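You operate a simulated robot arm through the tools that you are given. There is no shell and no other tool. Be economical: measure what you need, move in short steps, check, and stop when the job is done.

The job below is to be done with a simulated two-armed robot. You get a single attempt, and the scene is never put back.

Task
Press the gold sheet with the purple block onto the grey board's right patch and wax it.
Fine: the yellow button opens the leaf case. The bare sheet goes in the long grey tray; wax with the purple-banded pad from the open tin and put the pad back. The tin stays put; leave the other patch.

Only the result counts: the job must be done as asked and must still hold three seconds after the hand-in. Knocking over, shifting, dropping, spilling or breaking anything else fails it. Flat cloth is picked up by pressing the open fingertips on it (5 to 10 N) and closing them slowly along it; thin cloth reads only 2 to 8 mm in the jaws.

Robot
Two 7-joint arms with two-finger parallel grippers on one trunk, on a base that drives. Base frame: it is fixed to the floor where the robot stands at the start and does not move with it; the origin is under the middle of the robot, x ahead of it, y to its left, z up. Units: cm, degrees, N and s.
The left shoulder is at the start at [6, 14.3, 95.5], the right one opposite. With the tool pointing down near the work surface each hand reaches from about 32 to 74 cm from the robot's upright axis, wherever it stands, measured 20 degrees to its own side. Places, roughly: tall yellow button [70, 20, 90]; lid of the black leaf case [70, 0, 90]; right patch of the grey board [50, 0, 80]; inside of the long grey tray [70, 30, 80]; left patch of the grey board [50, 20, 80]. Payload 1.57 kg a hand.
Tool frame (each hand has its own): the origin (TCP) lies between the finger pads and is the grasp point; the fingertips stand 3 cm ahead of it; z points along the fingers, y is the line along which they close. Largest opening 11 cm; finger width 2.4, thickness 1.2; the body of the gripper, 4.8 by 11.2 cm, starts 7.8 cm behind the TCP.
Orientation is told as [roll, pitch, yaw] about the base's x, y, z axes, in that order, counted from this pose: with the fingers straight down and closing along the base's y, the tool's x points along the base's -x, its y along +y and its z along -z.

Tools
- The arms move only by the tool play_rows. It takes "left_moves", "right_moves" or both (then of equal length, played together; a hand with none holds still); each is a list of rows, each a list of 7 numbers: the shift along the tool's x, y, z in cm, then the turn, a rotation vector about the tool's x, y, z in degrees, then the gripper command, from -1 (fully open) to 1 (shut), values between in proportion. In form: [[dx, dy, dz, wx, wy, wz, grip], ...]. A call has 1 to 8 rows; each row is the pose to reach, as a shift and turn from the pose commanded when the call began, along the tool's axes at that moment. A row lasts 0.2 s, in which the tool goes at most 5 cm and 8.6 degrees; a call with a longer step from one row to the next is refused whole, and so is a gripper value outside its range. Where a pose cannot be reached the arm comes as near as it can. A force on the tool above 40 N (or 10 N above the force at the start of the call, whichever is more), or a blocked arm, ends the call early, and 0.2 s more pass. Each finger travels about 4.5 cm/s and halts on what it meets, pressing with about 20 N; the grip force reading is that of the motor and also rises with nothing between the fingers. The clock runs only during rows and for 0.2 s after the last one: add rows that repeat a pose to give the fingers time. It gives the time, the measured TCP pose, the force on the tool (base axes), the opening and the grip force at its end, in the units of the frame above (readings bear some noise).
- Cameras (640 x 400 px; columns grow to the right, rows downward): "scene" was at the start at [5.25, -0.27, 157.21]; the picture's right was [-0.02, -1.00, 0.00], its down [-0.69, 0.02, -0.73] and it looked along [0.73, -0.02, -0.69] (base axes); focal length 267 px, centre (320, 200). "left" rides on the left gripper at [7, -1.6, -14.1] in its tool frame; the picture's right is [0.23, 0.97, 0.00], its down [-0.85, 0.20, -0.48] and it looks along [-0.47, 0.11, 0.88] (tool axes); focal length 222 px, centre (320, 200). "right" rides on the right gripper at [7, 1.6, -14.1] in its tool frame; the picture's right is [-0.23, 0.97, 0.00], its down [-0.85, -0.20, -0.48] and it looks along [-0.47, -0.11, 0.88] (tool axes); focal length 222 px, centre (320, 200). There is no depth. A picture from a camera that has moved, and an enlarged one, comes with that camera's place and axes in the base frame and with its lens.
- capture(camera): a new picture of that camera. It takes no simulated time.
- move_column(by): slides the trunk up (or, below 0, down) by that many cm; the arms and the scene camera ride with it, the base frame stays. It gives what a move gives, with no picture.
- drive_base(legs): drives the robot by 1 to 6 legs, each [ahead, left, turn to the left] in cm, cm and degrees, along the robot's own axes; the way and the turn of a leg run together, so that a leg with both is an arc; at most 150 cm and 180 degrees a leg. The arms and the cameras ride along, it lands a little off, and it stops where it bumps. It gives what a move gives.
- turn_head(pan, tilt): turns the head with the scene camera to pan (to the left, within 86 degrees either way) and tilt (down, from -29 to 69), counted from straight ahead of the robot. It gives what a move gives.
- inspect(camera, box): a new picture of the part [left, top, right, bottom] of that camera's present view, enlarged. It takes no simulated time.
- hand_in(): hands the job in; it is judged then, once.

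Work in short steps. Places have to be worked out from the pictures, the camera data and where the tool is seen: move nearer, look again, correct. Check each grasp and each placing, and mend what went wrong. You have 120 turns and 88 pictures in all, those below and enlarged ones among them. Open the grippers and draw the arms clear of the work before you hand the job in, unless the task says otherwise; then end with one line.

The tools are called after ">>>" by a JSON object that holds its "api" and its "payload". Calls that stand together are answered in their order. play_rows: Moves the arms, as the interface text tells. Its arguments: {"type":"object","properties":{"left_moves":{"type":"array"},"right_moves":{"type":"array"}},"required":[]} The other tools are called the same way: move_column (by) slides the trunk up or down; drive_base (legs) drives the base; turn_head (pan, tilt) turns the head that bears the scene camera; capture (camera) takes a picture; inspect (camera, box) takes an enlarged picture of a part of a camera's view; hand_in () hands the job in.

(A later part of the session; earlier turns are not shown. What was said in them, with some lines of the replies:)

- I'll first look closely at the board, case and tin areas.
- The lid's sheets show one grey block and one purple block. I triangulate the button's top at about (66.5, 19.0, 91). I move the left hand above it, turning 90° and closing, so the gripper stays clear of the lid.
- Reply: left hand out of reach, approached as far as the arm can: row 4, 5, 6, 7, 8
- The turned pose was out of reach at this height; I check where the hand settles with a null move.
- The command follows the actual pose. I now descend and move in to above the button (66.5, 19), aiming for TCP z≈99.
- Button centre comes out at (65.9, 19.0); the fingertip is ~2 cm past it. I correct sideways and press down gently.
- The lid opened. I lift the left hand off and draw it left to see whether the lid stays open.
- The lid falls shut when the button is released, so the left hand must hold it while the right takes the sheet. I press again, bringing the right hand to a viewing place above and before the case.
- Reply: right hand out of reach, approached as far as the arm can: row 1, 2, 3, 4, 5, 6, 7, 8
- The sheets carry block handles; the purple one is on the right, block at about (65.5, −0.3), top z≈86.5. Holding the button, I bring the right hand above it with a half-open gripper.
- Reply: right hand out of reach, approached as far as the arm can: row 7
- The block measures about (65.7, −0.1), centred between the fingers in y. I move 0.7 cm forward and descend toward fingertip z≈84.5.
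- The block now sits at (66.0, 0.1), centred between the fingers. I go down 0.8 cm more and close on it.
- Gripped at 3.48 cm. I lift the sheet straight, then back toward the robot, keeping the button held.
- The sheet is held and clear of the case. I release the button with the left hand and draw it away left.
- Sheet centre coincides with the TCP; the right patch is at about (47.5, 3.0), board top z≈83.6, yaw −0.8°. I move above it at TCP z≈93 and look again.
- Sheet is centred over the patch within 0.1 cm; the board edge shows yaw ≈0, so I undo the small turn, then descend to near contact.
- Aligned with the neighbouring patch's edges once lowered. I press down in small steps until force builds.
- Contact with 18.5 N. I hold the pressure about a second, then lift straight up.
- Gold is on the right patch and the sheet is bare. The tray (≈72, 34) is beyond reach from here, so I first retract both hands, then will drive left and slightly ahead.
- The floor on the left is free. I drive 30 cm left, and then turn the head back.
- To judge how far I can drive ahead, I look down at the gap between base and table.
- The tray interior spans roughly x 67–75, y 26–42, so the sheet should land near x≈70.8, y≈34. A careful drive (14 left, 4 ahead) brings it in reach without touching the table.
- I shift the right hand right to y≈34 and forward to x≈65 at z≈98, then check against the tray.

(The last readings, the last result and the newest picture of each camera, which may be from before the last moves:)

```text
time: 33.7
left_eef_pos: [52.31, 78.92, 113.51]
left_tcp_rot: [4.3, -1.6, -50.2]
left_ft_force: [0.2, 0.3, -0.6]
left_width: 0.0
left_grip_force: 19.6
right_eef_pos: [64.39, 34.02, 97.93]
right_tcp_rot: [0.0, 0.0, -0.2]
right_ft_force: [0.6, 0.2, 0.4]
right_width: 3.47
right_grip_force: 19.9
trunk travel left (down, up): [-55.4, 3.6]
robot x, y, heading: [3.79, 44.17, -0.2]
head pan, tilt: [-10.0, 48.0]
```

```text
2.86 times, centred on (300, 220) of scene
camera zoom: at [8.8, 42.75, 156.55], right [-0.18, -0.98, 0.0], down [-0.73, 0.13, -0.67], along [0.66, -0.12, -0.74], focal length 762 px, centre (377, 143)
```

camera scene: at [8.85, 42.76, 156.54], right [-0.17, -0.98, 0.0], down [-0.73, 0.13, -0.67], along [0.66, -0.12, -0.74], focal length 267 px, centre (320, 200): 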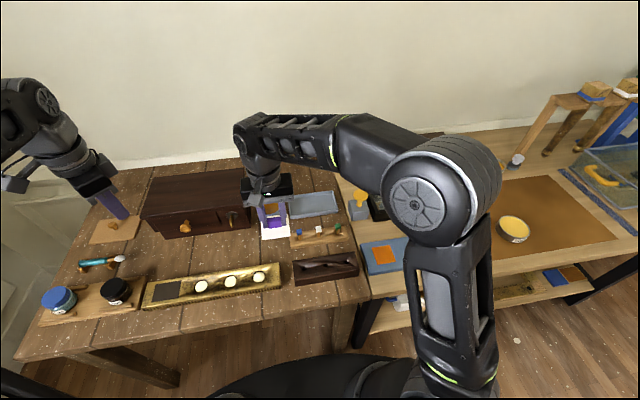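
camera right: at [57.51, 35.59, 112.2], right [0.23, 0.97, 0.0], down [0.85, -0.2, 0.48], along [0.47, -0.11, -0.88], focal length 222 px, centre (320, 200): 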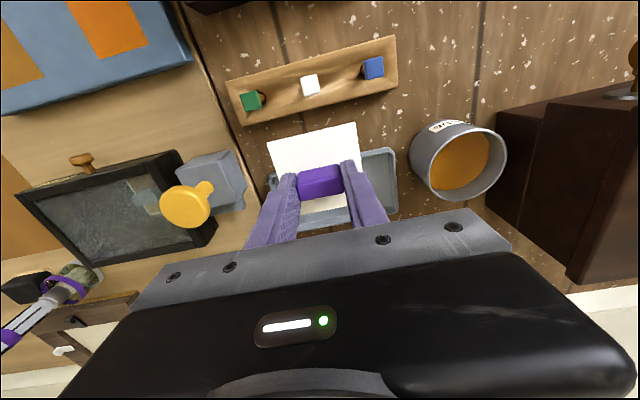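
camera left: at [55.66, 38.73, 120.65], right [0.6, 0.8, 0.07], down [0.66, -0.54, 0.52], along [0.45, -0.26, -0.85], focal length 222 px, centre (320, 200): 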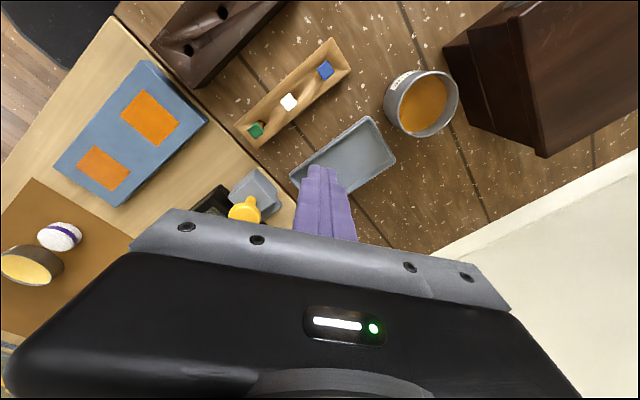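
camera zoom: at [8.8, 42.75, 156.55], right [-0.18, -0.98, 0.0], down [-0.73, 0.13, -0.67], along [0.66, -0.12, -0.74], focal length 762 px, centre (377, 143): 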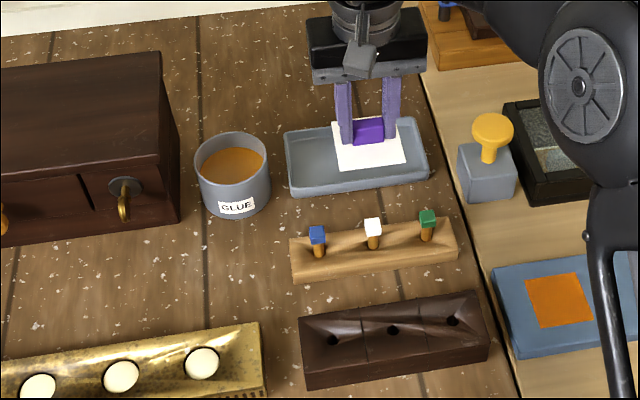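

Tray outline comes out at x 66.9–76.5, y 26.5–42.3, centre (71.7, 34.4). I move over it at z≈94.

>>> {"api": "play_rows", "payload": {"right_moves": [[-2, 0.2, 2, 0, 0, 0, 0.8], [-4.5, 0.4, 4, 0, 0, 0, 0.8], [-7.1, 0.4, 4.5, 0, 0, 0, 0.8], [-7.1, 0.4, 4.5, 0, 0, 0, 0.8]]}}

>>> {"api": "capture", "payload": {"camera": "right"}}

>>> {"api": "inspect", "payload": {"camera": "scene", "box": [260, 170, 360, 240]}}

```text
time: 34.7
left_eef_pos: [52.22, 78.92, 113.51]
left_tcp_rot: [4.3, -1.5, -50.3]
left_ft_force: [-0.2, 0.0, -0.6]
left_width: 0.0
left_grip_force: 20.2
right_eef_pos: [71.58, 34.45, 93.31]
right_tcp_rot: [0.1, 0.1, -0.2]
right_ft_force: [0.3, 0.9, -0.1]
right_width: 3.44
right_grip_force: 19.5
trunk travel left (down, up): [-55.4, 3.6]
robot x, y, heading: [3.89, 44.15, -0.0]
head pan, tilt: [-10.0, 48.0]
```

```text
51 pictures are left
camera right: at [64.58, 36.03, 107.55], right [0.23, 0.97, 0.0], down [0.85, -0.2, 0.48], along [0.47, -0.11, -0.88], focal length 222 px, centre (320, 200)
```

right: 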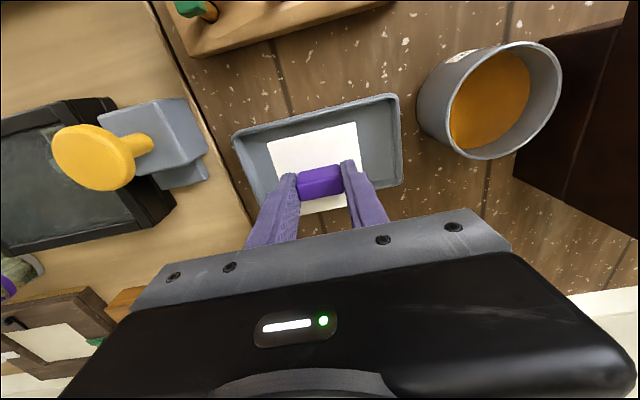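

```text
5.71 times, centred on (310, 205) of scene
camera zoom: at [8.78, 42.75, 156.55], right [-0.18, -0.98, 0.0], down [-0.73, 0.13, -0.67], along [0.66, -0.12, -0.74], focal length 1525 px, centre (377, 171)
```

zoom: 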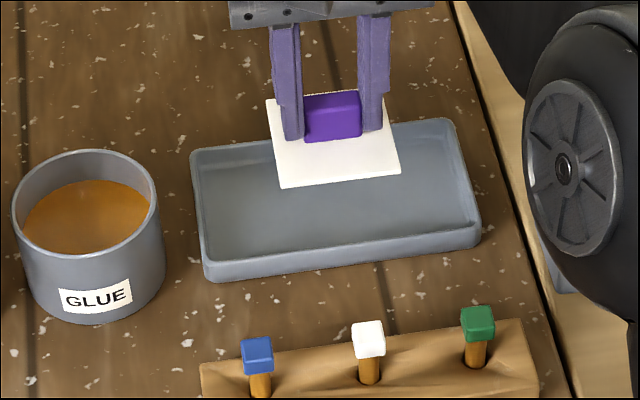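

Well over the tray; centre estimate is ~0.5 cm further on. I shift slightly and lower until the sheet touches the floor.

>>> {"api": "play_rows", "payload": {"right_moves": [[-0.4, 0, 2, 0, 0, 0, 0.8], [-0.5, 0, 4, 0, 0, 0, 0.8], [-0.5, 0, 5, 0, 0, 0, 0.8], [-0.5, 0, 5.4, 0, 0, 0, 0.8], [-0.5, 0, 5.7, 0, 0, 0, 0.8], [-0.5, 0, 5.9, 0, 0, 0, 0.8]]}}

>>> {"api": "inspect", "payload": {"camera": "right", "box": [200, 60, 440, 240]}}

>>> {"api": "inspect", "payload": {"camera": "scene", "box": [260, 170, 360, 240]}}

```text
time: 36.1
left_eef_pos: [52.35, 78.91, 113.55]
left_tcp_rot: [4.3, -1.6, -50.2]
left_ft_force: [0.4, -0.3, -0.3]
left_width: 0.0
left_grip_force: 20.0
right_eef_pos: [72.19, 34.51, 87.6]
right_tcp_rot: [0.2, 0.0, -0.2]
right_ft_force: [0.1, 0.0, -0.2]
right_width: 3.44
right_grip_force: 19.8
trunk travel left (down, up): [-55.4, 3.6]
robot x, y, heading: [4.12, 44.32, 0.0]
head pan, tilt: [-10.0, 48.0]
```

```text
2.22 times, centred on (320, 150) of right
camera zoom: at [65.25, 36.05, 101.71], right [0.23, 0.97, 0.0], down [0.85, -0.2, 0.48], along [0.47, -0.11, -0.88], focal length 494 px, centre (320, 311)
```

zoom: 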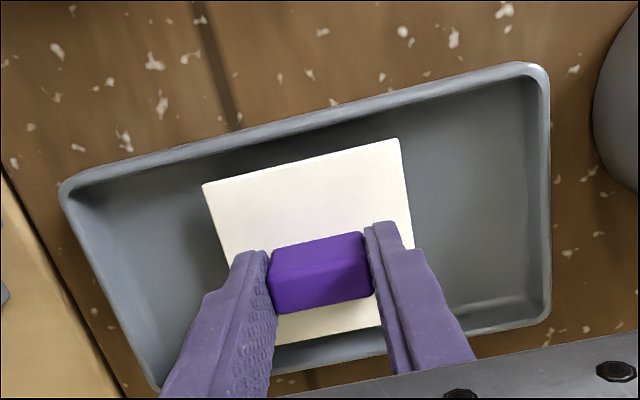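

```text
5.71 times, centred on (310, 205) of scene
camera zoom: at [8.85, 42.75, 156.54], right [-0.18, -0.98, 0.0], down [-0.73, 0.13, -0.67], along [0.66, -0.12, -0.74], focal length 1525 px, centre (377, 171)
```

zoom: 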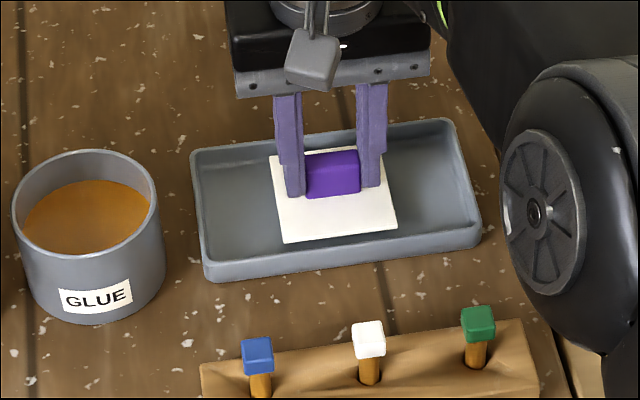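

Sheet is within the tray but not yet touching. I lower further in small steps.

>>> {"api": "play_rows", "payload": {"right_moves": [[0.15, 0, 0.2, 0, 0, 0, 0.8], [0.15, 0, 0.4, 0, 0, 0, 0.8], [0.15, 0, 0.6, 0, 0, 0, 0.8], [0.15, 0, 0.7, 0, 0, 0, 0.8]]}}

```text
time: 37.1
left_eef_pos: [52.31, 78.95, 113.49]
left_tcp_rot: [4.3, -1.6, -50.2]
left_ft_force: [0.4, 0.6, 0.1]
left_width: 0.02
left_grip_force: 19.9
right_eef_pos: [72.01, 34.35, 86.85]
right_tcp_rot: [0.1, 0.0, -0.2]
right_ft_force: [0.3, 0.0, 0.1]
right_width: 3.48
right_grip_force: 19.9
trunk travel left (down, up): [-55.4, 3.6]
robot x, y, heading: [4.38, 44.49, -0.2]
head pan, tilt: [-10.0, 48.0]
```

Still no contact; continue lowering gently.

>>> {"api": "play_rows", "payload": {"right_moves": [[0, 0, 0.2, 0, 0, 0, 0.8], [0, 0, 0.4, 0, 0, 0, 0.8], [0, 0, 0.5, 0, 0, 0, 0.8], [0, 0, 0.5, 0, 0, 0, 0.8]]}}

```text
time: 38.1
left_eef_pos: [52.48, 78.79, 113.44]
left_tcp_rot: [4.4, -1.5, -50.2]
left_ft_force: [0.5, -0.1, -0.2]
left_width: 0.0
left_grip_force: 20.4
right_eef_pos: [72.07, 34.53, 86.5]
right_tcp_rot: [0.0, -0.1, -0.2]
right_ft_force: [0.2, 0.8, 5.2]
right_width: 3.48
right_grip_force: 19.9
trunk travel left (down, up): [-55.4, 3.6]
robot x, y, heading: [4.24, 44.04, 0.1]
head pan, tilt: [-10.0, 48.0]
```

Contact (5 N). I open the gripper and rise.

>>> {"api": "play_rows", "payload": {"right_moves": [[0, 0, -0.05, 0, 0, 0, 0.4], [0, 0, -0.1, 0, 0, 0, 0.1], [0, 0, -0.1, 0, 0, 0, 0], [0, 0, -0.1, 0, 0, 0, 0], [0, 0, -2, 0, 0, 0, 0], [0, 0, -5, 0, 0, 0, 0], [0, 0, -8, 0, 0, 0, 0], [3, 0, -11, 0, 0, 0, 0]]}}

>>> {"api": "capture", "payload": {"camera": "right"}}

>>> {"api": "inspect", "payload": {"camera": "scene", "box": [260, 170, 360, 240]}}

```text
time: 39.9
left_eef_pos: [52.19, 78.95, 113.64]
left_tcp_rot: [4.4, -1.6, -50.2]
left_ft_force: [-0.2, -0.1, 0.6]
left_width: 0.0
left_grip_force: 19.9
right_eef_pos: [69.03, 34.35, 97.65]
right_tcp_rot: [0.0, 0.0, -0.2]
right_ft_force: [0.4, -0.5, 0.1]
right_width: 5.46
right_grip_force: 0.1
trunk travel left (down, up): [-55.4, 3.6]
robot x, y, heading: [3.81, 44.6, -0.0]
head pan, tilt: [-10.0, 48.0]
```

```text
47 pictures are left
camera right: at [62.08, 35.89, 111.82], right [0.23, 0.97, 0.0], down [0.85, -0.2, 0.48], along [0.47, -0.11, -0.88], focal length 222 px, centre (320, 200)
```

right: 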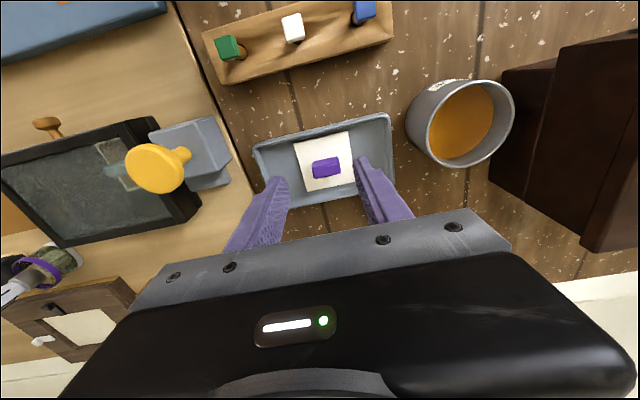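

```text
5.71 times, centred on (310, 205) of scene
camera zoom: at [8.63, 42.74, 156.55], right [-0.17, -0.98, 0.0], down [-0.73, 0.13, -0.67], along [0.66, -0.12, -0.74], focal length 1525 px, centre (377, 171)
```

zoom: 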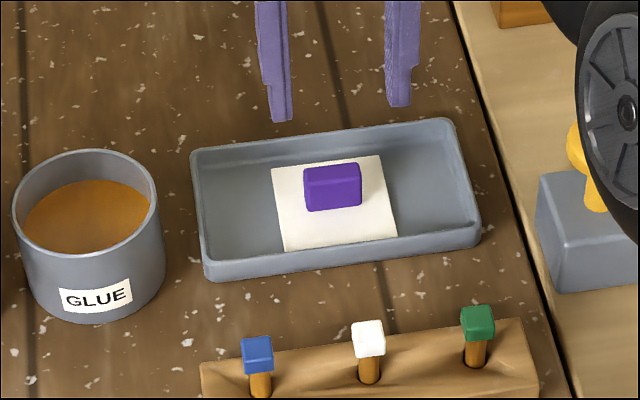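

The sheet lies flat in the tray. I retract the right hand and drive back to the start place.

>>> {"api": "play_rows", "payload": {"right_moves": [[4, 0, -2, 0, 0, 0, 0], [8, 0, -4, 0, 0, 0, 0], [12, 0, -6, 0, 0, 0, 0], [16, 0, -6, 0, 0, 0, 0], [18, 0, -6, 0, 0, 0, 0]]}}

>>> {"api": "drive_base", "payload": {"legs": [[-4, 0, 0], [0, -46, 0]]}}

>>> {"api": "turn_head", "payload": {"pan": 0, "tilt": 50}}

>>> {"api": "capture", "payload": {"camera": "scene"}}

>>> {"api": "capture", "payload": {"camera": "right"}}

```text
time: 41.1
left_eef_pos: [52.3, 78.96, 113.61]
left_tcp_rot: [4.3, -1.5, -50.1]
left_ft_force: [-0.6, 0.8, -0.3]
left_width: 0.0
left_grip_force: 20.3
right_eef_pos: [50.83, 34.32, 103.37]
right_tcp_rot: [0.0, 0.0, -0.1]
right_ft_force: [-1.1, 0.2, 0.3]
right_width: 5.48
right_grip_force: 0.1
trunk travel left (down, up): [-55.4, 3.6]
robot x, y, heading: [3.96, 44.24, -0.0]
head pan, tilt: [-10.0, 48.0]
```

```text
time: 44.4
left_eef_pos: [48.12, 32.8, 113.57]
left_tcp_rot: [4.2, -1.4, -50.1]
left_ft_force: [-0.4, -0.4, -0.1]
left_width: 0.0
left_grip_force: 19.7
right_eef_pos: [46.86, -11.89, 103.24]
right_tcp_rot: [0.1, 0.0, -0.3]
right_ft_force: [-0.5, -0.7, 0.3]
right_width: 5.5
right_grip_force: 0.0
trunk travel left (down, up): [-55.4, 3.6]
robot x, y, heading: [0.09, -2.1, 0.0]
head pan, tilt: [-10.0, 48.0]
```

```text
time: 45.1
left_eef_pos: [48.24, 32.76, 113.51]
left_tcp_rot: [4.3, -1.5, -50.2]
left_ft_force: [-0.6, 0.7, 0.4]
left_width: 0.0
left_grip_force: 20.1
right_eef_pos: [46.91, -11.88, 103.36]
right_tcp_rot: [0.0, 0.0, -0.1]
right_ft_force: [0.0, -0.3, 0.2]
right_width: 5.51
right_grip_force: 0.0
trunk travel left (down, up): [-55.4, 3.6]
robot x, y, heading: [-0.01, -2.26, -0.0]
head pan, tilt: [0.0, 50.0]
```

```text
45 pictures are left
camera scene: at [4.62, -2.01, 156.27], right [0.0, -1.0, 0.0], down [-0.77, 0.0, -0.64], along [0.64, 0.0, -0.77], focal length 267 px, centre (320, 200)
```

scene: 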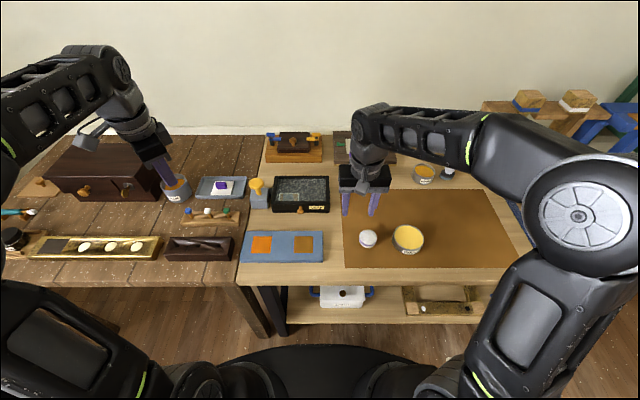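

```text
44 pictures are left
camera right: at [39.89, -10.22, 117.53], right [0.23, 0.97, 0.0], down [0.85, -0.2, 0.48], along [0.47, -0.11, -0.88], focal length 222 px, centre (320, 200)
```

right: 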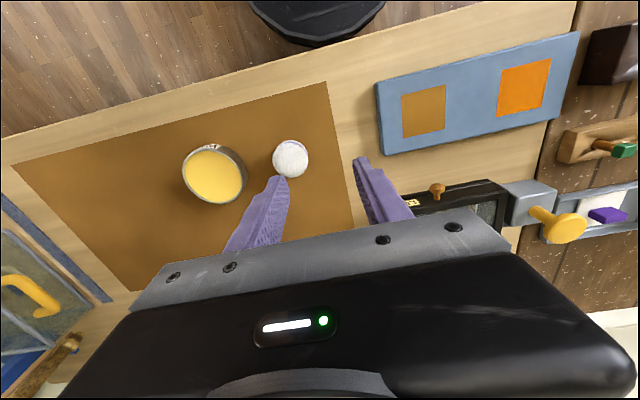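

I zoom in on the pad and tin to see their shape.

>>> {"api": "inspect", "payload": {"camera": "right", "box": [160, 100, 340, 220]}}

>>> {"api": "inspect", "payload": {"camera": "scene", "box": [340, 210, 440, 270]}}

```text
3.33 times, centred on (250, 160) of right
camera zoom: at [39.89, -10.22, 117.53], right [0.23, 0.97, 0.0], down [0.85, -0.2, 0.48], along [0.47, -0.11, -0.88], focal length 740 px, centre (553, 333)
```

zoom: 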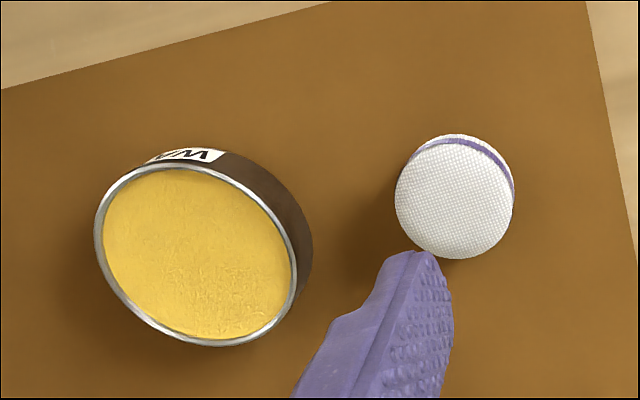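

```text
6.40 times, centred on (390, 240) of scene
camera zoom: at [4.62, -2.01, 156.27], right [0.0, -1.0, 0.0], down [-0.77, 0.0, -0.64], along [0.64, 0.0, -0.77], focal length 1708 px, centre (-128, -56)
```

zoom: 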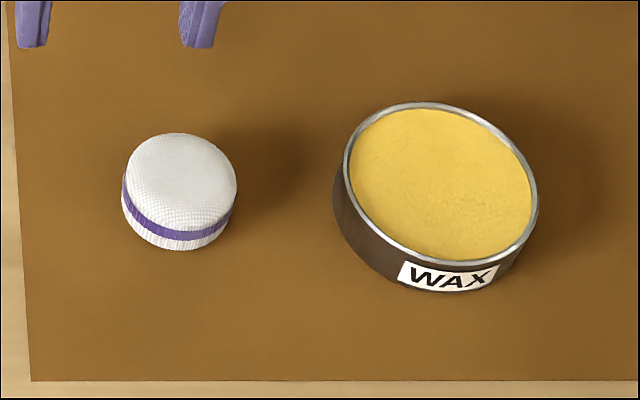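

Pad: Ø≈5.5, ≈2.7 tall, at (49.6, −17.1); tin at (48.9, −29.1), Ø≈9.8, rim z≈85.3. I move above the pad with 8 cm opening.

>>> {"api": "play_rows", "payload": {"right_moves": [[-1, -2, 2, 0, 0, 0, -0.45], [-2, -4, 5, 0, 0, 0, -0.45], [-2.7, -5.2, 9, 0, 0, 0, -0.45], [-2.7, -5.2, 11, 0, 0, 0, -0.45], [-2.7, -5.2, 11, 0, 0, 0, -0.45]]}}

>>> {"api": "inspect", "payload": {"camera": "right", "box": [180, 60, 480, 260]}}

```text
time: 46.3
left_eef_pos: [48.24, 32.74, 113.49]
left_tcp_rot: [4.2, -1.4, -50.1]
left_ft_force: [0.3, -0.6, -0.3]
left_width: 0.04
left_grip_force: 19.9
right_eef_pos: [49.3, -17.05, 92.28]
right_tcp_rot: [0.1, 0.0, -0.2]
right_ft_force: [0.8, 0.1, -0.7]
right_width: 7.99
right_grip_force: 0.0
trunk travel left (down, up): [-55.4, 3.6]
robot x, y, heading: [-0.26, -2.09, -0.1]
head pan, tilt: [0.0, 50.0]
```

```text
2.00 times, centred on (330, 160) of right
camera zoom: at [42.41, -15.48, 106.47], right [0.23, 0.97, 0.0], down [0.85, -0.2, 0.48], along [0.47, -0.11, -0.88], focal length 444 px, centre (300, 280)
```

zoom: 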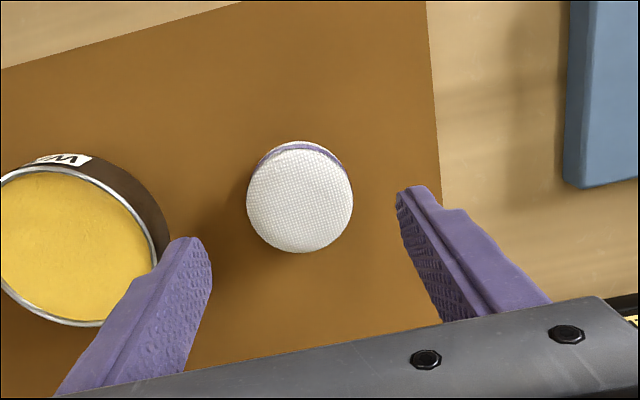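

Pad centre (49.45, −17.1), directly below. I descend to TCP z≈86.2 and close.

>>> {"api": "play_rows", "payload": {"right_moves": [[-0.1, 0, 3, 0, 0, 0, -0.45], [-0.1, 0, 5, 0, 0, 0, -0.45], [-0.1, 0, 6.1, 0, 0, 0, -0.45], [-0.1, 0, 6.1, 0, 0, 0, -0.2], [-0.1, 0, 6.1, 0, 0, 0, 0.1], [-0.1, 0, 6.1, 0, 0, 0, 0.3], [-0.1, 0, 6.1, 0, 0, 0, 0.3]]}}

>>> {"api": "inspect", "payload": {"camera": "scene", "box": [340, 200, 440, 270]}}

```text
time: 47.9
left_eef_pos: [48.09, 32.84, 113.53]
left_tcp_rot: [4.3, -1.5, -50.1]
left_ft_force: [0.3, 0.2, 1.2]
left_width: 0.0
left_grip_force: 20.3
right_eef_pos: [49.39, -17.14, 86.13]
right_tcp_rot: [0.1, -0.1, -0.2]
right_ft_force: [-0.4, 0.2, -0.2]
right_width: 5.24
right_grip_force: 20.3
trunk travel left (down, up): [-55.4, 3.6]
robot x, y, heading: [0.09, -2.09, -0.2]
head pan, tilt: [0.0, 50.0]
```

```text
5.71 times, centred on (390, 235) of scene
camera zoom: at [4.63, -2.01, 156.27], right [0.0, -1.0, 0.0], down [-0.77, 0.0, -0.64], along [0.64, 0.0, -0.77], focal length 1525 px, centre (-80, 0)
```

zoom: 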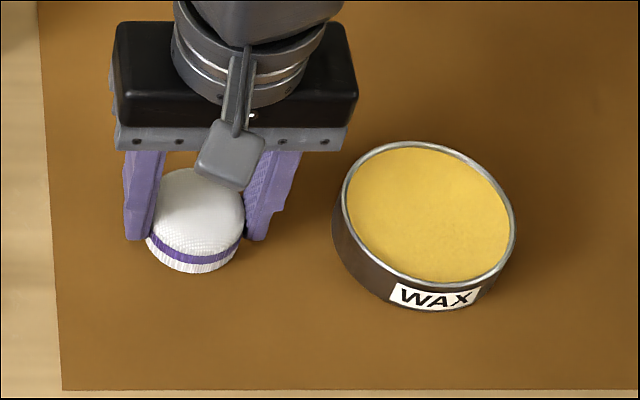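

Pad gripped (5.24). I lift and carry it above the tin at about (49.1, −29.3).

>>> {"api": "play_rows", "payload": {"right_moves": [[0, 0, -2.5, 0, 0, 0, 0.3], [0, 0, -6, 0, 0, 0, 0.3], [0, 0, -9, 0, 0, 0, 0.3], [0.1, -4, -9, 0, 0, 0, 0.3], [0.2, -8, -9, 0, 0, 0, 0.3], [0.3, -12.2, -9, 0, 0, 0, 0.3], [0.3, -12.2, -8, 0, 0, 0, 0.3], [0.3, -12.2, -7, 0, 0, 0, 0.3]]}}

>>> {"api": "inspect", "payload": {"camera": "right", "box": [180, 60, 480, 260]}}

>>> {"api": "inspect", "payload": {"camera": "scene", "box": [340, 200, 440, 270]}}

```text
time: 49.7
left_eef_pos: [48.25, 32.74, 113.47]
left_tcp_rot: [4.3, -1.6, -50.1]
left_ft_force: [-0.5, 0.9, 0.2]
left_width: 0.0
left_grip_force: 20.2
right_eef_pos: [49.23, -29.31, 93.24]
right_tcp_rot: [0.1, 0.1, -0.2]
right_ft_force: [0.4, -0.5, -0.6]
right_width: 5.24
right_grip_force: 20.1
trunk travel left (down, up): [-55.4, 3.6]
robot x, y, heading: [-0.4, -1.76, 0.2]
head pan, tilt: [0.0, 50.0]
```

```text
2.00 times, centred on (330, 160) of right
camera zoom: at [42.33, -27.59, 107.43], right [0.23, 0.97, 0.0], down [0.85, -0.2, 0.48], along [0.47, -0.11, -0.88], focal length 444 px, centre (300, 280)
```

zoom: 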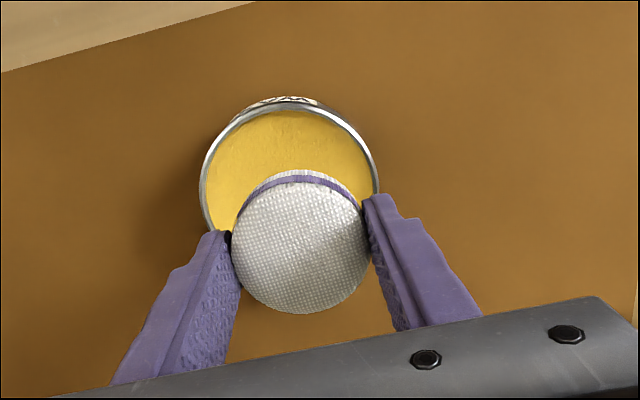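

```text
5.71 times, centred on (390, 235) of scene
camera zoom: at [4.63, -2.06, 156.27], right [0.0, -1.0, 0.0], down [-0.77, 0.0, -0.64], along [0.64, 0.0, -0.77], focal length 1525 px, centre (-80, 0)
```

zoom: 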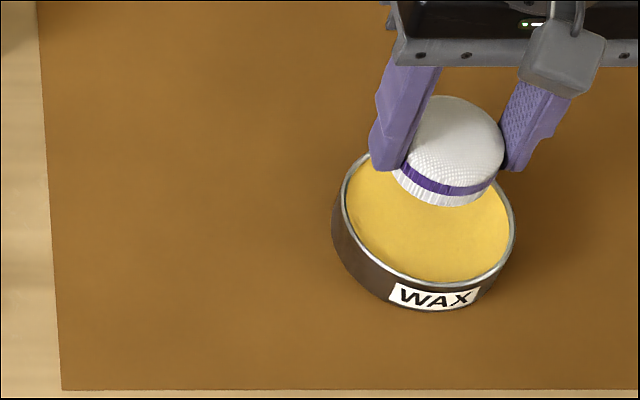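

Tin centre refined to (49.4, −29.5). I shift slightly and lower the pad onto the wax in small steps.

>>> {"api": "play_rows", "payload": {"right_moves": [[-0.2, -0.2, 2, 0, 0, 0, 0.3], [-0.2, -0.2, 3.2, 0, 0, 0, 0.3], [-0.2, -0.2, 3.8, 0, 0, 0, 0.3], [-0.2, -0.2, 4.2, 0, 0, 0, 0.3], [-0.2, -0.2, 4.5, 0, 0, 0, 0.3], [-0.2, -0.2, 4.5, 0, 0, 0, 0.3]]}}

>>> {"api": "inspect", "payload": {"camera": "scene", "box": [340, 200, 440, 270]}}

```text
time: 51.1
left_eef_pos: [48.03, 32.78, 113.49]
left_tcp_rot: [4.4, -1.7, -50.2]
left_ft_force: [0.1, -0.7, 0.2]
left_width: 0.0
left_grip_force: 19.8
right_eef_pos: [49.49, -29.43, 88.97]
right_tcp_rot: [0.0, -0.2, -0.3]
right_ft_force: [-0.6, -0.6, 11.8]
right_width: 5.23
right_grip_force: 19.7
trunk travel left (down, up): [-55.4, 3.6]
robot x, y, heading: [0.06, -1.94, -0.3]
head pan, tilt: [0.0, 50.0]
```

```text
5.71 times, centred on (390, 235) of scene
camera zoom: at [4.51, -1.97, 156.29], right [0.0, -1.0, 0.0], down [-0.77, 0.0, -0.64], along [0.64, 0.0, -0.77], focal length 1525 px, centre (-80, 0)
```

zoom: 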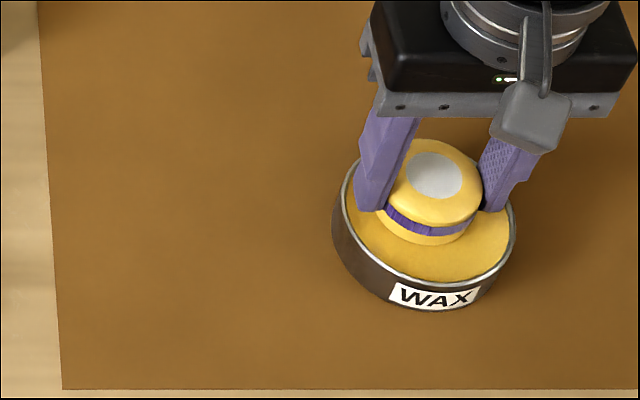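

The pad is now loaded with wax. I lift straight up and carry it over toward the right patch.

>>> {"api": "play_rows", "payload": {"right_moves": [[0, 0, -1, 0, 0, 0, 0.3], [0, 0, -4, 0, 0, 0, 0.3], [0, 0, -8, 0, 0, 0, 0.3], [0.5, 4.5, -8, 0, 0, 0, 0.3], [1, 9, -8, 0, 0, 0, 0.3], [1.5, 13.5, -8, 0, 0, 0, 0.3], [2, 18, -8, 0, 0, 0, 0.3], [2, 22.5, -8, 0, 0, 0, 0.3]]}}

>>> {"api": "play_rows", "payload": {"right_moves": [[0, 4.5, 0, 0, 0, 0, 0.3], [0, 9, 1, 0, 0, 0, 0.3], [0, 10, 3, 0, 0, 0, 0.3], [0, 10, 5, 0, 0, 0, 0.3], [0, 10, 5, 0, 0, 0, 0.3]]}}

>>> {"api": "inspect", "payload": {"camera": "scene", "box": [230, 200, 430, 280]}}

>>> {"api": "inspect", "payload": {"camera": "right", "box": [180, 60, 480, 260]}}

```text
time: 52.9
left_eef_pos: [48.1, 32.93, 113.43]
left_tcp_rot: [4.3, -1.5, -50.1]
left_ft_force: [-0.4, 0.0, 0.3]
left_width: 0.0
left_grip_force: 19.9
right_eef_pos: [47.65, -6.74, 96.57]
right_tcp_rot: [0.0, 0.0, -0.1]
right_ft_force: [0.1, -0.2, -0.4]
right_width: 5.23
right_grip_force: 19.8
trunk travel left (down, up): [-55.4, 3.6]
robot x, y, heading: [-0.15, -2.06, -0.2]
head pan, tilt: [0.0, 50.0]
```

```text
time: 54.1
left_eef_pos: [48.06, 32.68, 113.63]
left_tcp_rot: [4.2, -1.5, -50.2]
left_ft_force: [-0.6, 0.1, 1.0]
left_width: 0.0
left_grip_force: 19.2
right_eef_pos: [47.63, 3.2, 91.68]
right_tcp_rot: [0.0, 0.0, -0.2]
right_ft_force: [0.3, 0.0, -0.1]
right_width: 5.21
right_grip_force: 20.2
trunk travel left (down, up): [-55.4, 3.6]
robot x, y, heading: [-0.09, -2.04, 0.1]
head pan, tilt: [0.0, 50.0]
```

```text
3.20 times, centred on (330, 240) of scene
camera zoom: at [4.61, -2.01, 156.27], right [0.0, -1.0, 0.0], down [-0.77, 0.0, -0.64], along [0.64, 0.0, -0.77], focal length 854 px, centre (288, 72)
```

zoom: 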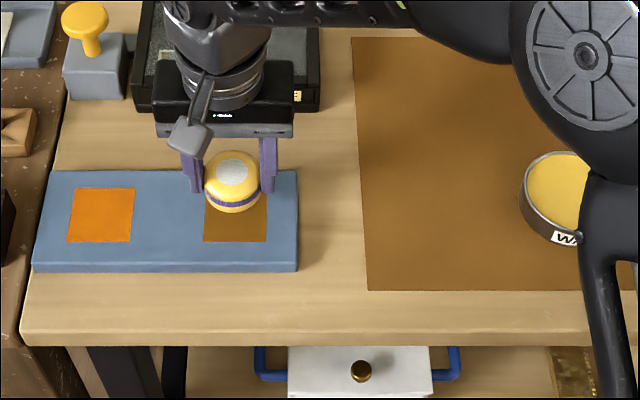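

```text
2.00 times, centred on (330, 160) of right
camera zoom: at [40.66, 4.75, 105.81], right [0.23, 0.97, 0.0], down [0.85, -0.2, 0.48], along [0.47, -0.11, -0.88], focal length 444 px, centre (300, 280)
```

zoom: 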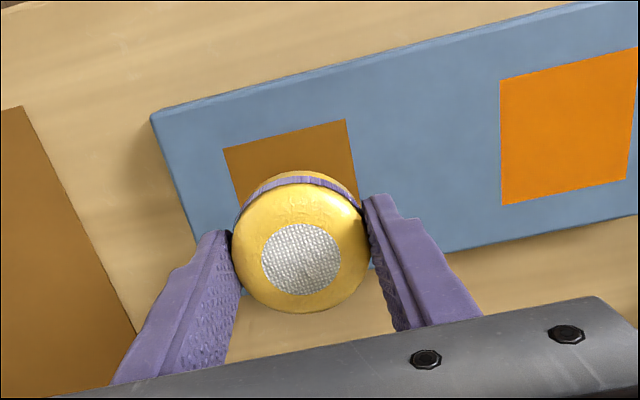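

Pad is centred over the patch. I lower until contact.

>>> {"api": "play_rows", "payload": {"right_moves": [[0.1, 0, 2, 0, 0, 0, 0.3], [0.1, 0, 3.2, 0, 0, 0, 0.3], [0.1, 0, 3.7, 0, 0, 0, 0.3], [0.1, 0, 3.9, 0, 0, 0, 0.3], [0.1, 0, 4.0, 0, 0, 0, 0.3], [0.1, 0, 4.0, 0, 0, 0, 0.3]]}}

```text
time: 55.5
left_eef_pos: [48.06, 32.77, 113.56]
left_tcp_rot: [4.4, -1.4, -50.1]
left_ft_force: [-0.4, 0.9, 0.1]
left_width: 0.0
left_grip_force: 20.1
right_eef_pos: [47.53, 3.1, 87.84]
right_tcp_rot: [0.2, -0.3, -0.1]
right_ft_force: [4.7, -4.3, 22.4]
right_width: 5.24
right_grip_force: 19.5
trunk travel left (down, up): [-55.4, 3.6]
robot x, y, heading: [0.2, -2.03, -0.0]
head pan, tilt: [0.0, 50.0]
```

22 N is too firm; I back off slightly and rub gently over the patch in small strokes.

>>> {"api": "play_rows", "payload": {"right_moves": [[0, 0, -0.12, 0, 0, 0, 0.3], [0, 0, -0.12, 0, 0, 0, 0.3]]}}

```text
time: 56.1
left_eef_pos: [48.15, 32.78, 113.51]
left_tcp_rot: [4.3, -1.5, -50.1]
left_ft_force: [-0.3, 0.4, 0.5]
left_width: 0.02
left_grip_force: 19.8
right_eef_pos: [47.32, 3.02, 87.94]
right_tcp_rot: [0.0, 0.0, -0.1]
right_ft_force: [5.8, -0.4, 10.2]
right_width: 5.23
right_grip_force: 20.1
trunk travel left (down, up): [-55.4, 3.6]
robot x, y, heading: [-0.11, -1.6, 0.1]
head pan, tilt: [0.0, 50.0]
```

>>> {"api": "play_rows", "payload": {"right_moves": [[0.6, 0.6, -0.02, 0, 0, 0, 0.3], [1.1, 1.1, -0.02, 0, 0, 0, 0.3], [0.4, 1.1, -0.02, 0, 0, 0, 0.3], [-0.4, 1.1, -0.02, 0, 0, 0, 0.3], [-1.1, 1.1, -0.02, 0, 0, 0, 0.3], [-1.1, 0.4, -0.02, 0, 0, 0, 0.3], [-1.1, -0.4, -0.02, 0, 0, 0, 0.3], [-1.1, -1.1, -0.02, 0, 0, 0, 0.3]]}}

>>> {"api": "inspect", "payload": {"camera": "scene", "box": [230, 200, 430, 280]}}

```text
time: 57.9
left_eef_pos: [48.1, 32.82, 113.49]
left_tcp_rot: [4.4, -1.5, -50.1]
left_ft_force: [0.7, -0.2, 0.3]
left_width: 0.0
left_grip_force: 19.7
right_eef_pos: [48.68, 1.85, 87.86]
right_tcp_rot: [0.2, -0.1, -0.1]
right_ft_force: [-0.4, -0.8, -0.3]
right_width: 5.21
right_grip_force: 20.1
trunk travel left (down, up): [-55.4, 3.6]
robot x, y, heading: [0.07, -1.97, 0.1]
head pan, tilt: [0.0, 50.0]
```

```text
3.20 times, centred on (330, 240) of scene
camera zoom: at [4.62, -2.02, 156.27], right [0.0, -1.0, 0.0], down [-0.77, 0.0, -0.64], along [0.64, 0.0, -0.77], focal length 854 px, centre (288, 72)
```

zoom: 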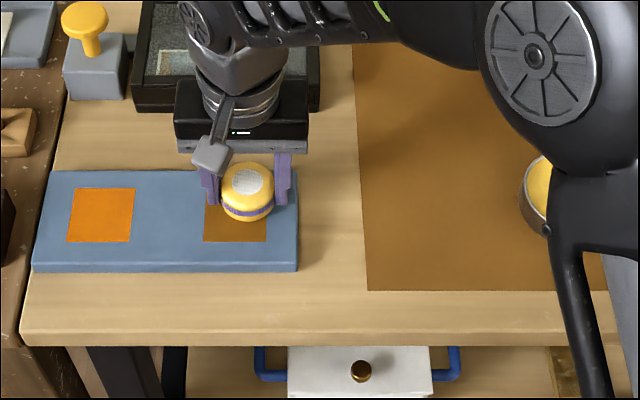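

Contact force dropped to zero at this corner; I lower a little and keep watching the force.

>>> {"api": "play_rows", "payload": {"right_moves": [[0, 0, 0.1, 0, 0, 0, 0.3], [0, 0, 0.2, 0, 0, 0, 0.3], [0, 0, 0.2, 0, 0, 0, 0.3]]}}

```text
time: 58.7
left_eef_pos: [47.99, 32.74, 113.57]
left_tcp_rot: [4.4, -1.5, -50.1]
left_ft_force: [0.5, 0.9, -0.5]
left_width: 0.0
left_grip_force: 20.3
right_eef_pos: [48.61, 1.87, 87.82]
right_tcp_rot: [0.2, -0.2, -0.2]
right_ft_force: [2.2, -5.2, 15.3]
right_width: 5.22
right_grip_force: 19.6
trunk travel left (down, up): [-55.4, 3.6]
robot x, y, heading: [-0.27, -1.78, 0.1]
head pan, tilt: [0.0, 50.0]
```

15 N now. I ease off a touch and stroke in a raster over the patch.

>>> {"api": "play_rows", "payload": {"right_moves": [[0.7, 0, 0.15, 0, 0, 0, 0.3], [1.4, 0, 0.15, 0, 0, 0, 0.3], [2.2, 0, 0.15, 0, 0, 0, 0.3], [2.2, 0.8, 0.15, 0, 0, 0, 0.3], [1.4, 1.1, 0.15, 0, 0, 0, 0.3], [0.7, 1.1, 0.15, 0, 0, 0, 0.3], [0, 1.1, 0.15, 0, 0, 0, 0.3]]}}

```text
time: 60.3
left_eef_pos: [48.0, 32.77, 113.62]
left_tcp_rot: [4.4, -1.7, -50.1]
left_ft_force: [0.2, 0.0, -0.2]
left_width: 0.0
left_grip_force: 20.2
right_eef_pos: [48.37, 3.15, 87.41]
right_tcp_rot: [0.2, 0.0, -0.1]
right_ft_force: [-5.6, -0.5, 10.1]
right_width: 5.18
right_grip_force: 20.3
trunk travel left (down, up): [-55.4, 3.6]
robot x, y, heading: [-0.45, -1.65, -0.0]
head pan, tilt: [0.0, 50.0]
```

>>> {"api": "play_rows", "payload": {"right_moves": [[0, 0.6, 0, 0, 0, 0, 0.3], [0, 1.1, 0, 0, 0, 0, 0.3], [0.7, 1.1, 0, 0, 0, 0, 0.3], [1.4, 1.1, 0, 0, 0, 0, 0.3], [2.2, 1.1, 0, 0, 0, 0, 0.3], [1.1, 0, 0, 0, 0, 0, 0.3]]}}

>>> {"api": "play_rows", "payload": {"right_moves": [[0, 0, -1, 0, 0, 0, 0.3], [0, 0, -4, 0, 0, 0, 0.3], [0, -3, -8, 0, 0, 0, 0.3], [0, -7, -9, 0, 0, 0, 0.3], [0, -11, -9, 0, 0, 0, 0.3]]}}

>>> {"api": "inspect", "payload": {"camera": "scene", "box": [230, 200, 430, 280]}}

>>> {"api": "inspect", "payload": {"camera": "right", "box": [180, 40, 640, 260]}}

```text
time: 61.7
left_eef_pos: [48.23, 32.76, 113.4]
left_tcp_rot: [4.3, -1.5, -50.1]
left_ft_force: [0.2, -0.7, 0.5]
left_width: 0.0
left_grip_force: 19.7
right_eef_pos: [47.41, 3.06, 87.56]
right_tcp_rot: [0.2, 0.0, -0.1]
right_ft_force: [-0.2, 0.2, -0.3]
right_width: 5.19
right_grip_force: 19.9
trunk travel left (down, up): [-55.4, 3.6]
robot x, y, heading: [-0.19, -1.69, -0.3]
head pan, tilt: [0.0, 50.0]
```

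```text
time: 62.9
left_eef_pos: [48.18, 32.64, 113.56]
left_tcp_rot: [4.3, -1.5, -50.1]
left_ft_force: [0.0, -1.4, -0.1]
left_width: 0.0
left_grip_force: 20.7
right_eef_pos: [47.16, -7.86, 96.43]
right_tcp_rot: [0.1, 0.1, -0.1]
right_ft_force: [0.6, 0.2, -0.1]
right_width: 5.2
right_grip_force: 19.5
trunk travel left (down, up): [-55.4, 3.6]
robot x, y, heading: [-0.08, -2.06, 0.1]
head pan, tilt: [0.0, 50.0]
```

```text
3.20 times, centred on (330, 240) of scene
camera zoom: at [4.61, -2.11, 156.27], right [0.0, -1.0, 0.0], down [-0.77, 0.0, -0.64], along [0.64, 0.0, -0.77], focal length 854 px, centre (288, 72)
```

zoom: 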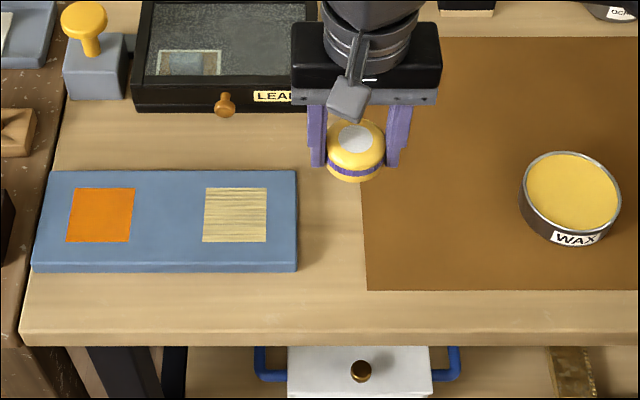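

```text
1.39 times, centred on (410, 150) of right
camera zoom: at [40.27, -6.25, 110.67], right [0.23, 0.97, 0.0], down [0.86, -0.2, 0.48], along [0.47, -0.11, -0.88], focal length 309 px, centre (195, 270)
```

zoom: 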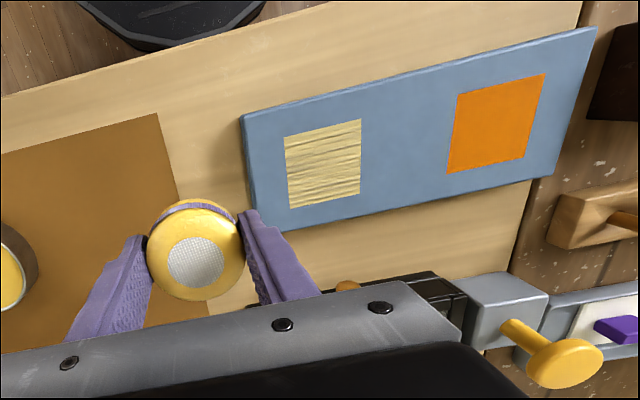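

The right patch is waxed and the left untouched. I now carry the pad back to its original place (49.4, −17.1).

>>> {"api": "play_rows", "payload": {"right_moves": [[-1, -4, 0, 0, 0, 0, 0.3], [-2.1, -8, 0, 0, 0, 0, 0.3], [-2.1, -9.25, 3, 0, 0, 0, 0.3], [-2.1, -9.25, 6, 0, 0, 0, 0.3], [-2.1, -9.25, 8.5, 0, 0, 0, 0.3], [-2.1, -9.25, 9.8, 0, 0, 0, 0.3], [-2.1, -9.25, 9.8, 0, 0, 0, 0.3]]}}

>>> {"api": "inspect", "payload": {"camera": "scene", "box": [340, 200, 440, 270]}}

```text
time: 64.5
left_eef_pos: [48.05, 32.84, 113.55]
left_tcp_rot: [4.4, -1.5, -50.1]
left_ft_force: [0.1, -1.1, 0.0]
left_width: 0.0
left_grip_force: 20.4
right_eef_pos: [49.46, -17.22, 86.75]
right_tcp_rot: [0.1, -0.1, -0.3]
right_ft_force: [0.2, 0.0, -0.2]
right_width: 5.22
right_grip_force: 20.3
trunk travel left (down, up): [-55.4, 3.6]
robot x, y, heading: [0.13, -2.04, -0.3]
head pan, tilt: [0.0, 50.0]
```

```text
5.71 times, centred on (390, 235) of scene
camera zoom: at [4.62, -2.01, 156.27], right [0.0, -1.0, 0.0], down [-0.77, 0.0, -0.64], along [0.64, 0.0, -0.77], focal length 1525 px, centre (-80, 0)
```

zoom: 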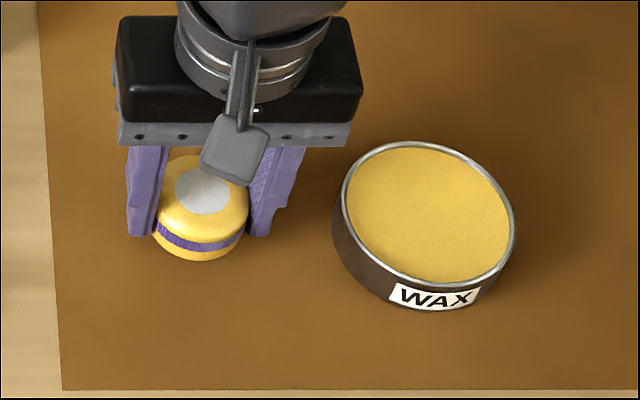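

The tin is unmoved. I lower in small steps until the pad touches the mat.

>>> {"api": "play_rows", "payload": {"right_moves": [[0.05, 0, 0.4, 0, 0, 0, 0.3], [0.05, 0, 0.7, 0, 0, 0, 0.3], [0.05, 0, 0.85, 0, 0, 0, 0.3], [0.05, 0, 0.95, 0, 0, 0, 0.3], [0.05, 0, 0.95, 0, 0, 0, 0.3]]}}

```text
time: 65.7
left_eef_pos: [48.22, 32.88, 113.47]
left_tcp_rot: [4.3, -1.6, -50.0]
left_ft_force: [0.8, -0.1, -0.3]
left_width: 0.01
left_grip_force: 19.9
right_eef_pos: [49.49, -17.25, 85.72]
right_tcp_rot: [0.1, 0.1, -0.2]
right_ft_force: [-0.6, 0.7, -0.2]
right_width: 5.2
right_grip_force: 20.2
trunk travel left (down, up): [-55.4, 3.6]
robot x, y, heading: [0.14, -1.84, -0.3]
head pan, tilt: [0.0, 50.0]
```

>>> {"api": "play_rows", "payload": {"right_moves": [[0, 0.1, 0.1, 0, 0, 0, 0.3], [0, 0.1, 0.2, 0, 0, 0, 0.3], [0, 0.1, 0.3, 0, 0, 0, 0.3], [0, 0.1, 0.3, 0, 0, 0, 0.3]]}}

```text
time: 66.7
left_eef_pos: [48.12, 32.78, 113.54]
left_tcp_rot: [4.2, -1.4, -50.1]
left_ft_force: [-0.1, 0.1, -0.6]
left_width: 0.0
left_grip_force: 20.1
right_eef_pos: [49.48, -17.12, 85.59]
right_tcp_rot: [0.1, -0.2, -0.2]
right_ft_force: [0.9, 0.2, 7.1]
right_width: 5.18
right_grip_force: 20.3
trunk travel left (down, up): [-55.4, 3.6]
robot x, y, heading: [-0.23, -1.47, -0.1]
head pan, tilt: [0.0, 50.0]
```

The pad sits on the mat (7 N). I open to 8 cm and rise clear.

>>> {"api": "play_rows", "payload": {"right_moves": [[0, 0, -0.05, 0, 0, 0, 0], [0, 0, -0.1, 0, 0, 0, -0.3], [0, 0, -0.1, 0, 0, 0, -0.45], [0, 0, -0.1, 0, 0, 0, -0.45], [0, 0, -3, 0, 0, 0, -0.45], [0, 0, -7, 0, 0, 0, -0.45], [0, 0, -11, 0, 0, 0, -0.45], [2, 0, -15, 0, 0, 0, -0.45]]}}

>>> {"api": "play_rows", "payload": {"left_moves": [[0, 0, -1, 0, 0, 0, 0], [0, 0, -2, 0, 0, 0, -1], [0, 0, -2, 0, 0, 0, -1], [0, 0, -2, 0, 0, 0, -1], [0, 0, -2, 0, 0, 0, -1], [0, 0, -2, 0, 0, 0, -1]], "right_moves": [[3, 0, -2, 0, 0, 0, -1], [6, 0, -4, 0, 0, 0, -1], [8, 0, -6, 0, 0, 0, -1], [8, 0, -6, 0, 0, 0, -1], [8, 0, -6, 0, 0, 0, -1], [8, 0, -6, 0, 0, 0, -1]]}}

>>> {"api": "capture", "payload": {"camera": "scene"}}

>>> {"api": "capture", "payload": {"camera": "right"}}

>>> {"api": "inspect", "payload": {"camera": "scene", "box": [180, 160, 440, 280]}}

```text
time: 68.5
left_eef_pos: [48.09, 32.67, 113.58]
left_tcp_rot: [4.4, -1.6, -50.1]
left_ft_force: [0.0, 0.2, 0.3]
left_width: 0.01
left_grip_force: 19.9
right_eef_pos: [47.32, -17.04, 100.38]
right_tcp_rot: [0.1, 0.0, -0.2]
right_ft_force: [0.5, 0.4, 0.4]
right_width: 7.96
right_grip_force: 0.0
trunk travel left (down, up): [-55.4, 3.6]
robot x, y, heading: [0.31, -2.14, -0.2]
head pan, tilt: [0.0, 50.0]
```

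```text
time: 69.9
left_eef_pos: [47.95, 32.75, 115.43]
left_tcp_rot: [4.4, -1.5, -50.1]
left_ft_force: [0.9, -0.1, -0.2]
left_width: 10.99
left_grip_force: 0.1
right_eef_pos: [39.42, -16.98, 106.32]
right_tcp_rot: [0.0, 0.0, -0.1]
right_ft_force: [0.4, 0.7, 0.3]
right_width: 11.02
right_grip_force: 0.1
trunk travel left (down, up): [-55.4, 3.6]
robot x, y, heading: [0.18, -1.88, -0.0]
head pan, tilt: [0.0, 50.0]
```

```text
30 pictures are left
camera scene: at [4.64, -2.01, 156.27], right [0.0, -1.0, 0.0], down [-0.77, 0.0, -0.64], along [0.64, 0.0, -0.77], focal length 267 px, centre (320, 200)
```

scene: 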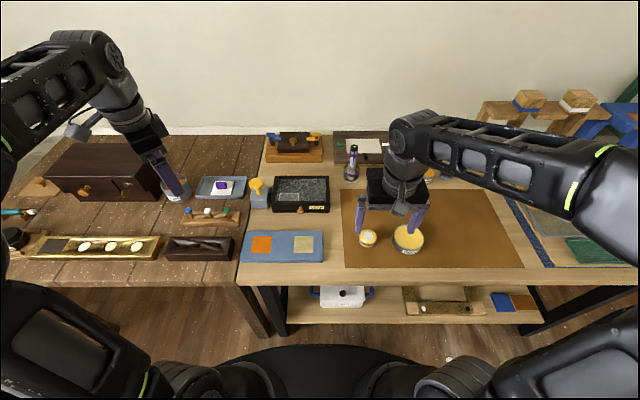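

```text
29 pictures are left
camera right: at [32.51, -15.34, 120.62], right [0.23, 0.97, 0.0], down [0.85, -0.2, 0.48], along [0.47, -0.11, -0.88], focal length 222 px, centre (320, 200)
```

right: 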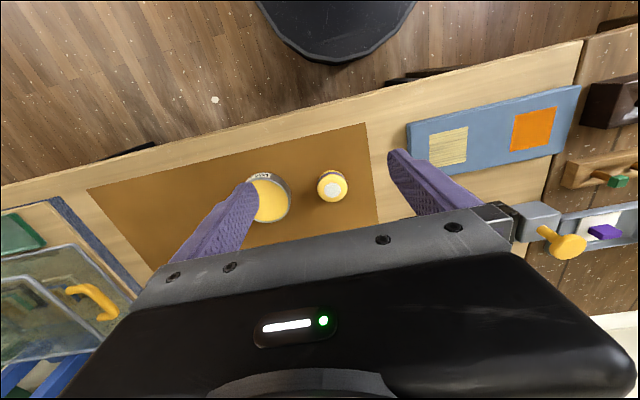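

```text
2.46 times, centred on (310, 220) of scene
camera zoom: at [4.64, -2.01, 156.27], right [0.0, -1.0, 0.0], down [-0.77, 0.0, -0.64], along [0.64, 0.0, -0.77], focal length 657 px, centre (345, 151)
```

zoom: 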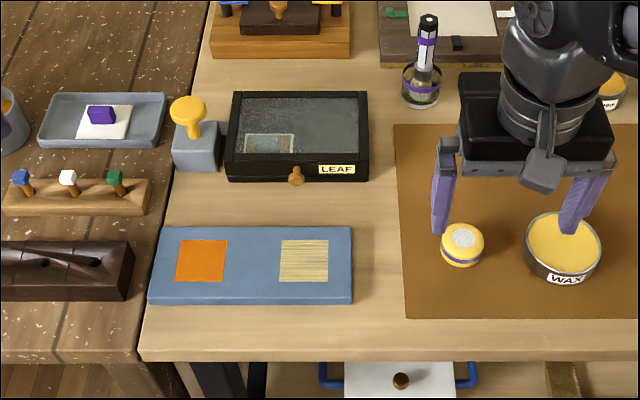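

All is in place; one close look at the waxed patch before handing in.

>>> {"api": "inspect", "payload": {"camera": "right", "box": [400, 80, 600, 200]}}

```text
3.20 times, centred on (500, 140) of right
camera zoom: at [32.51, -15.34, 120.62], right [0.23, 0.97, 0.0], down [0.85, -0.2, 0.48], along [0.47, -0.11, -0.88], focal length 711 px, centre (-256, 392)
```

zoom: 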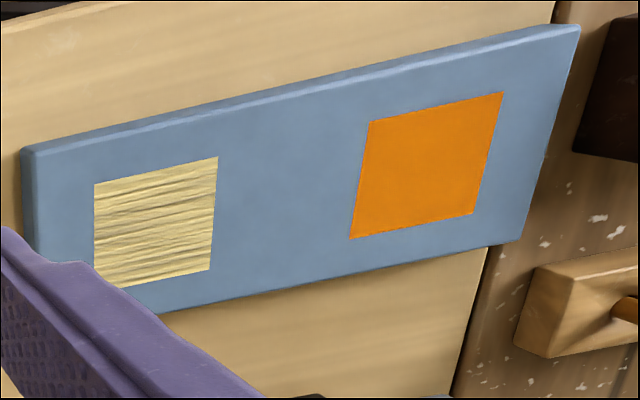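

The patch is evenly covered and both hands are clear, so I hand in.

>>> {"api": "hand_in", "payload": {}}

```text
The job is handed in.
```

I pressed the gold onto the board's right patch and waxed it, laid the bare sheet in the grey tray, and put the pad back in its place; the tin and the left patch look unchanged. The waxed patch is evenly covered but looks finely streaked, and I could not tell from the pictures whether that is the wax or slight wrinkling.
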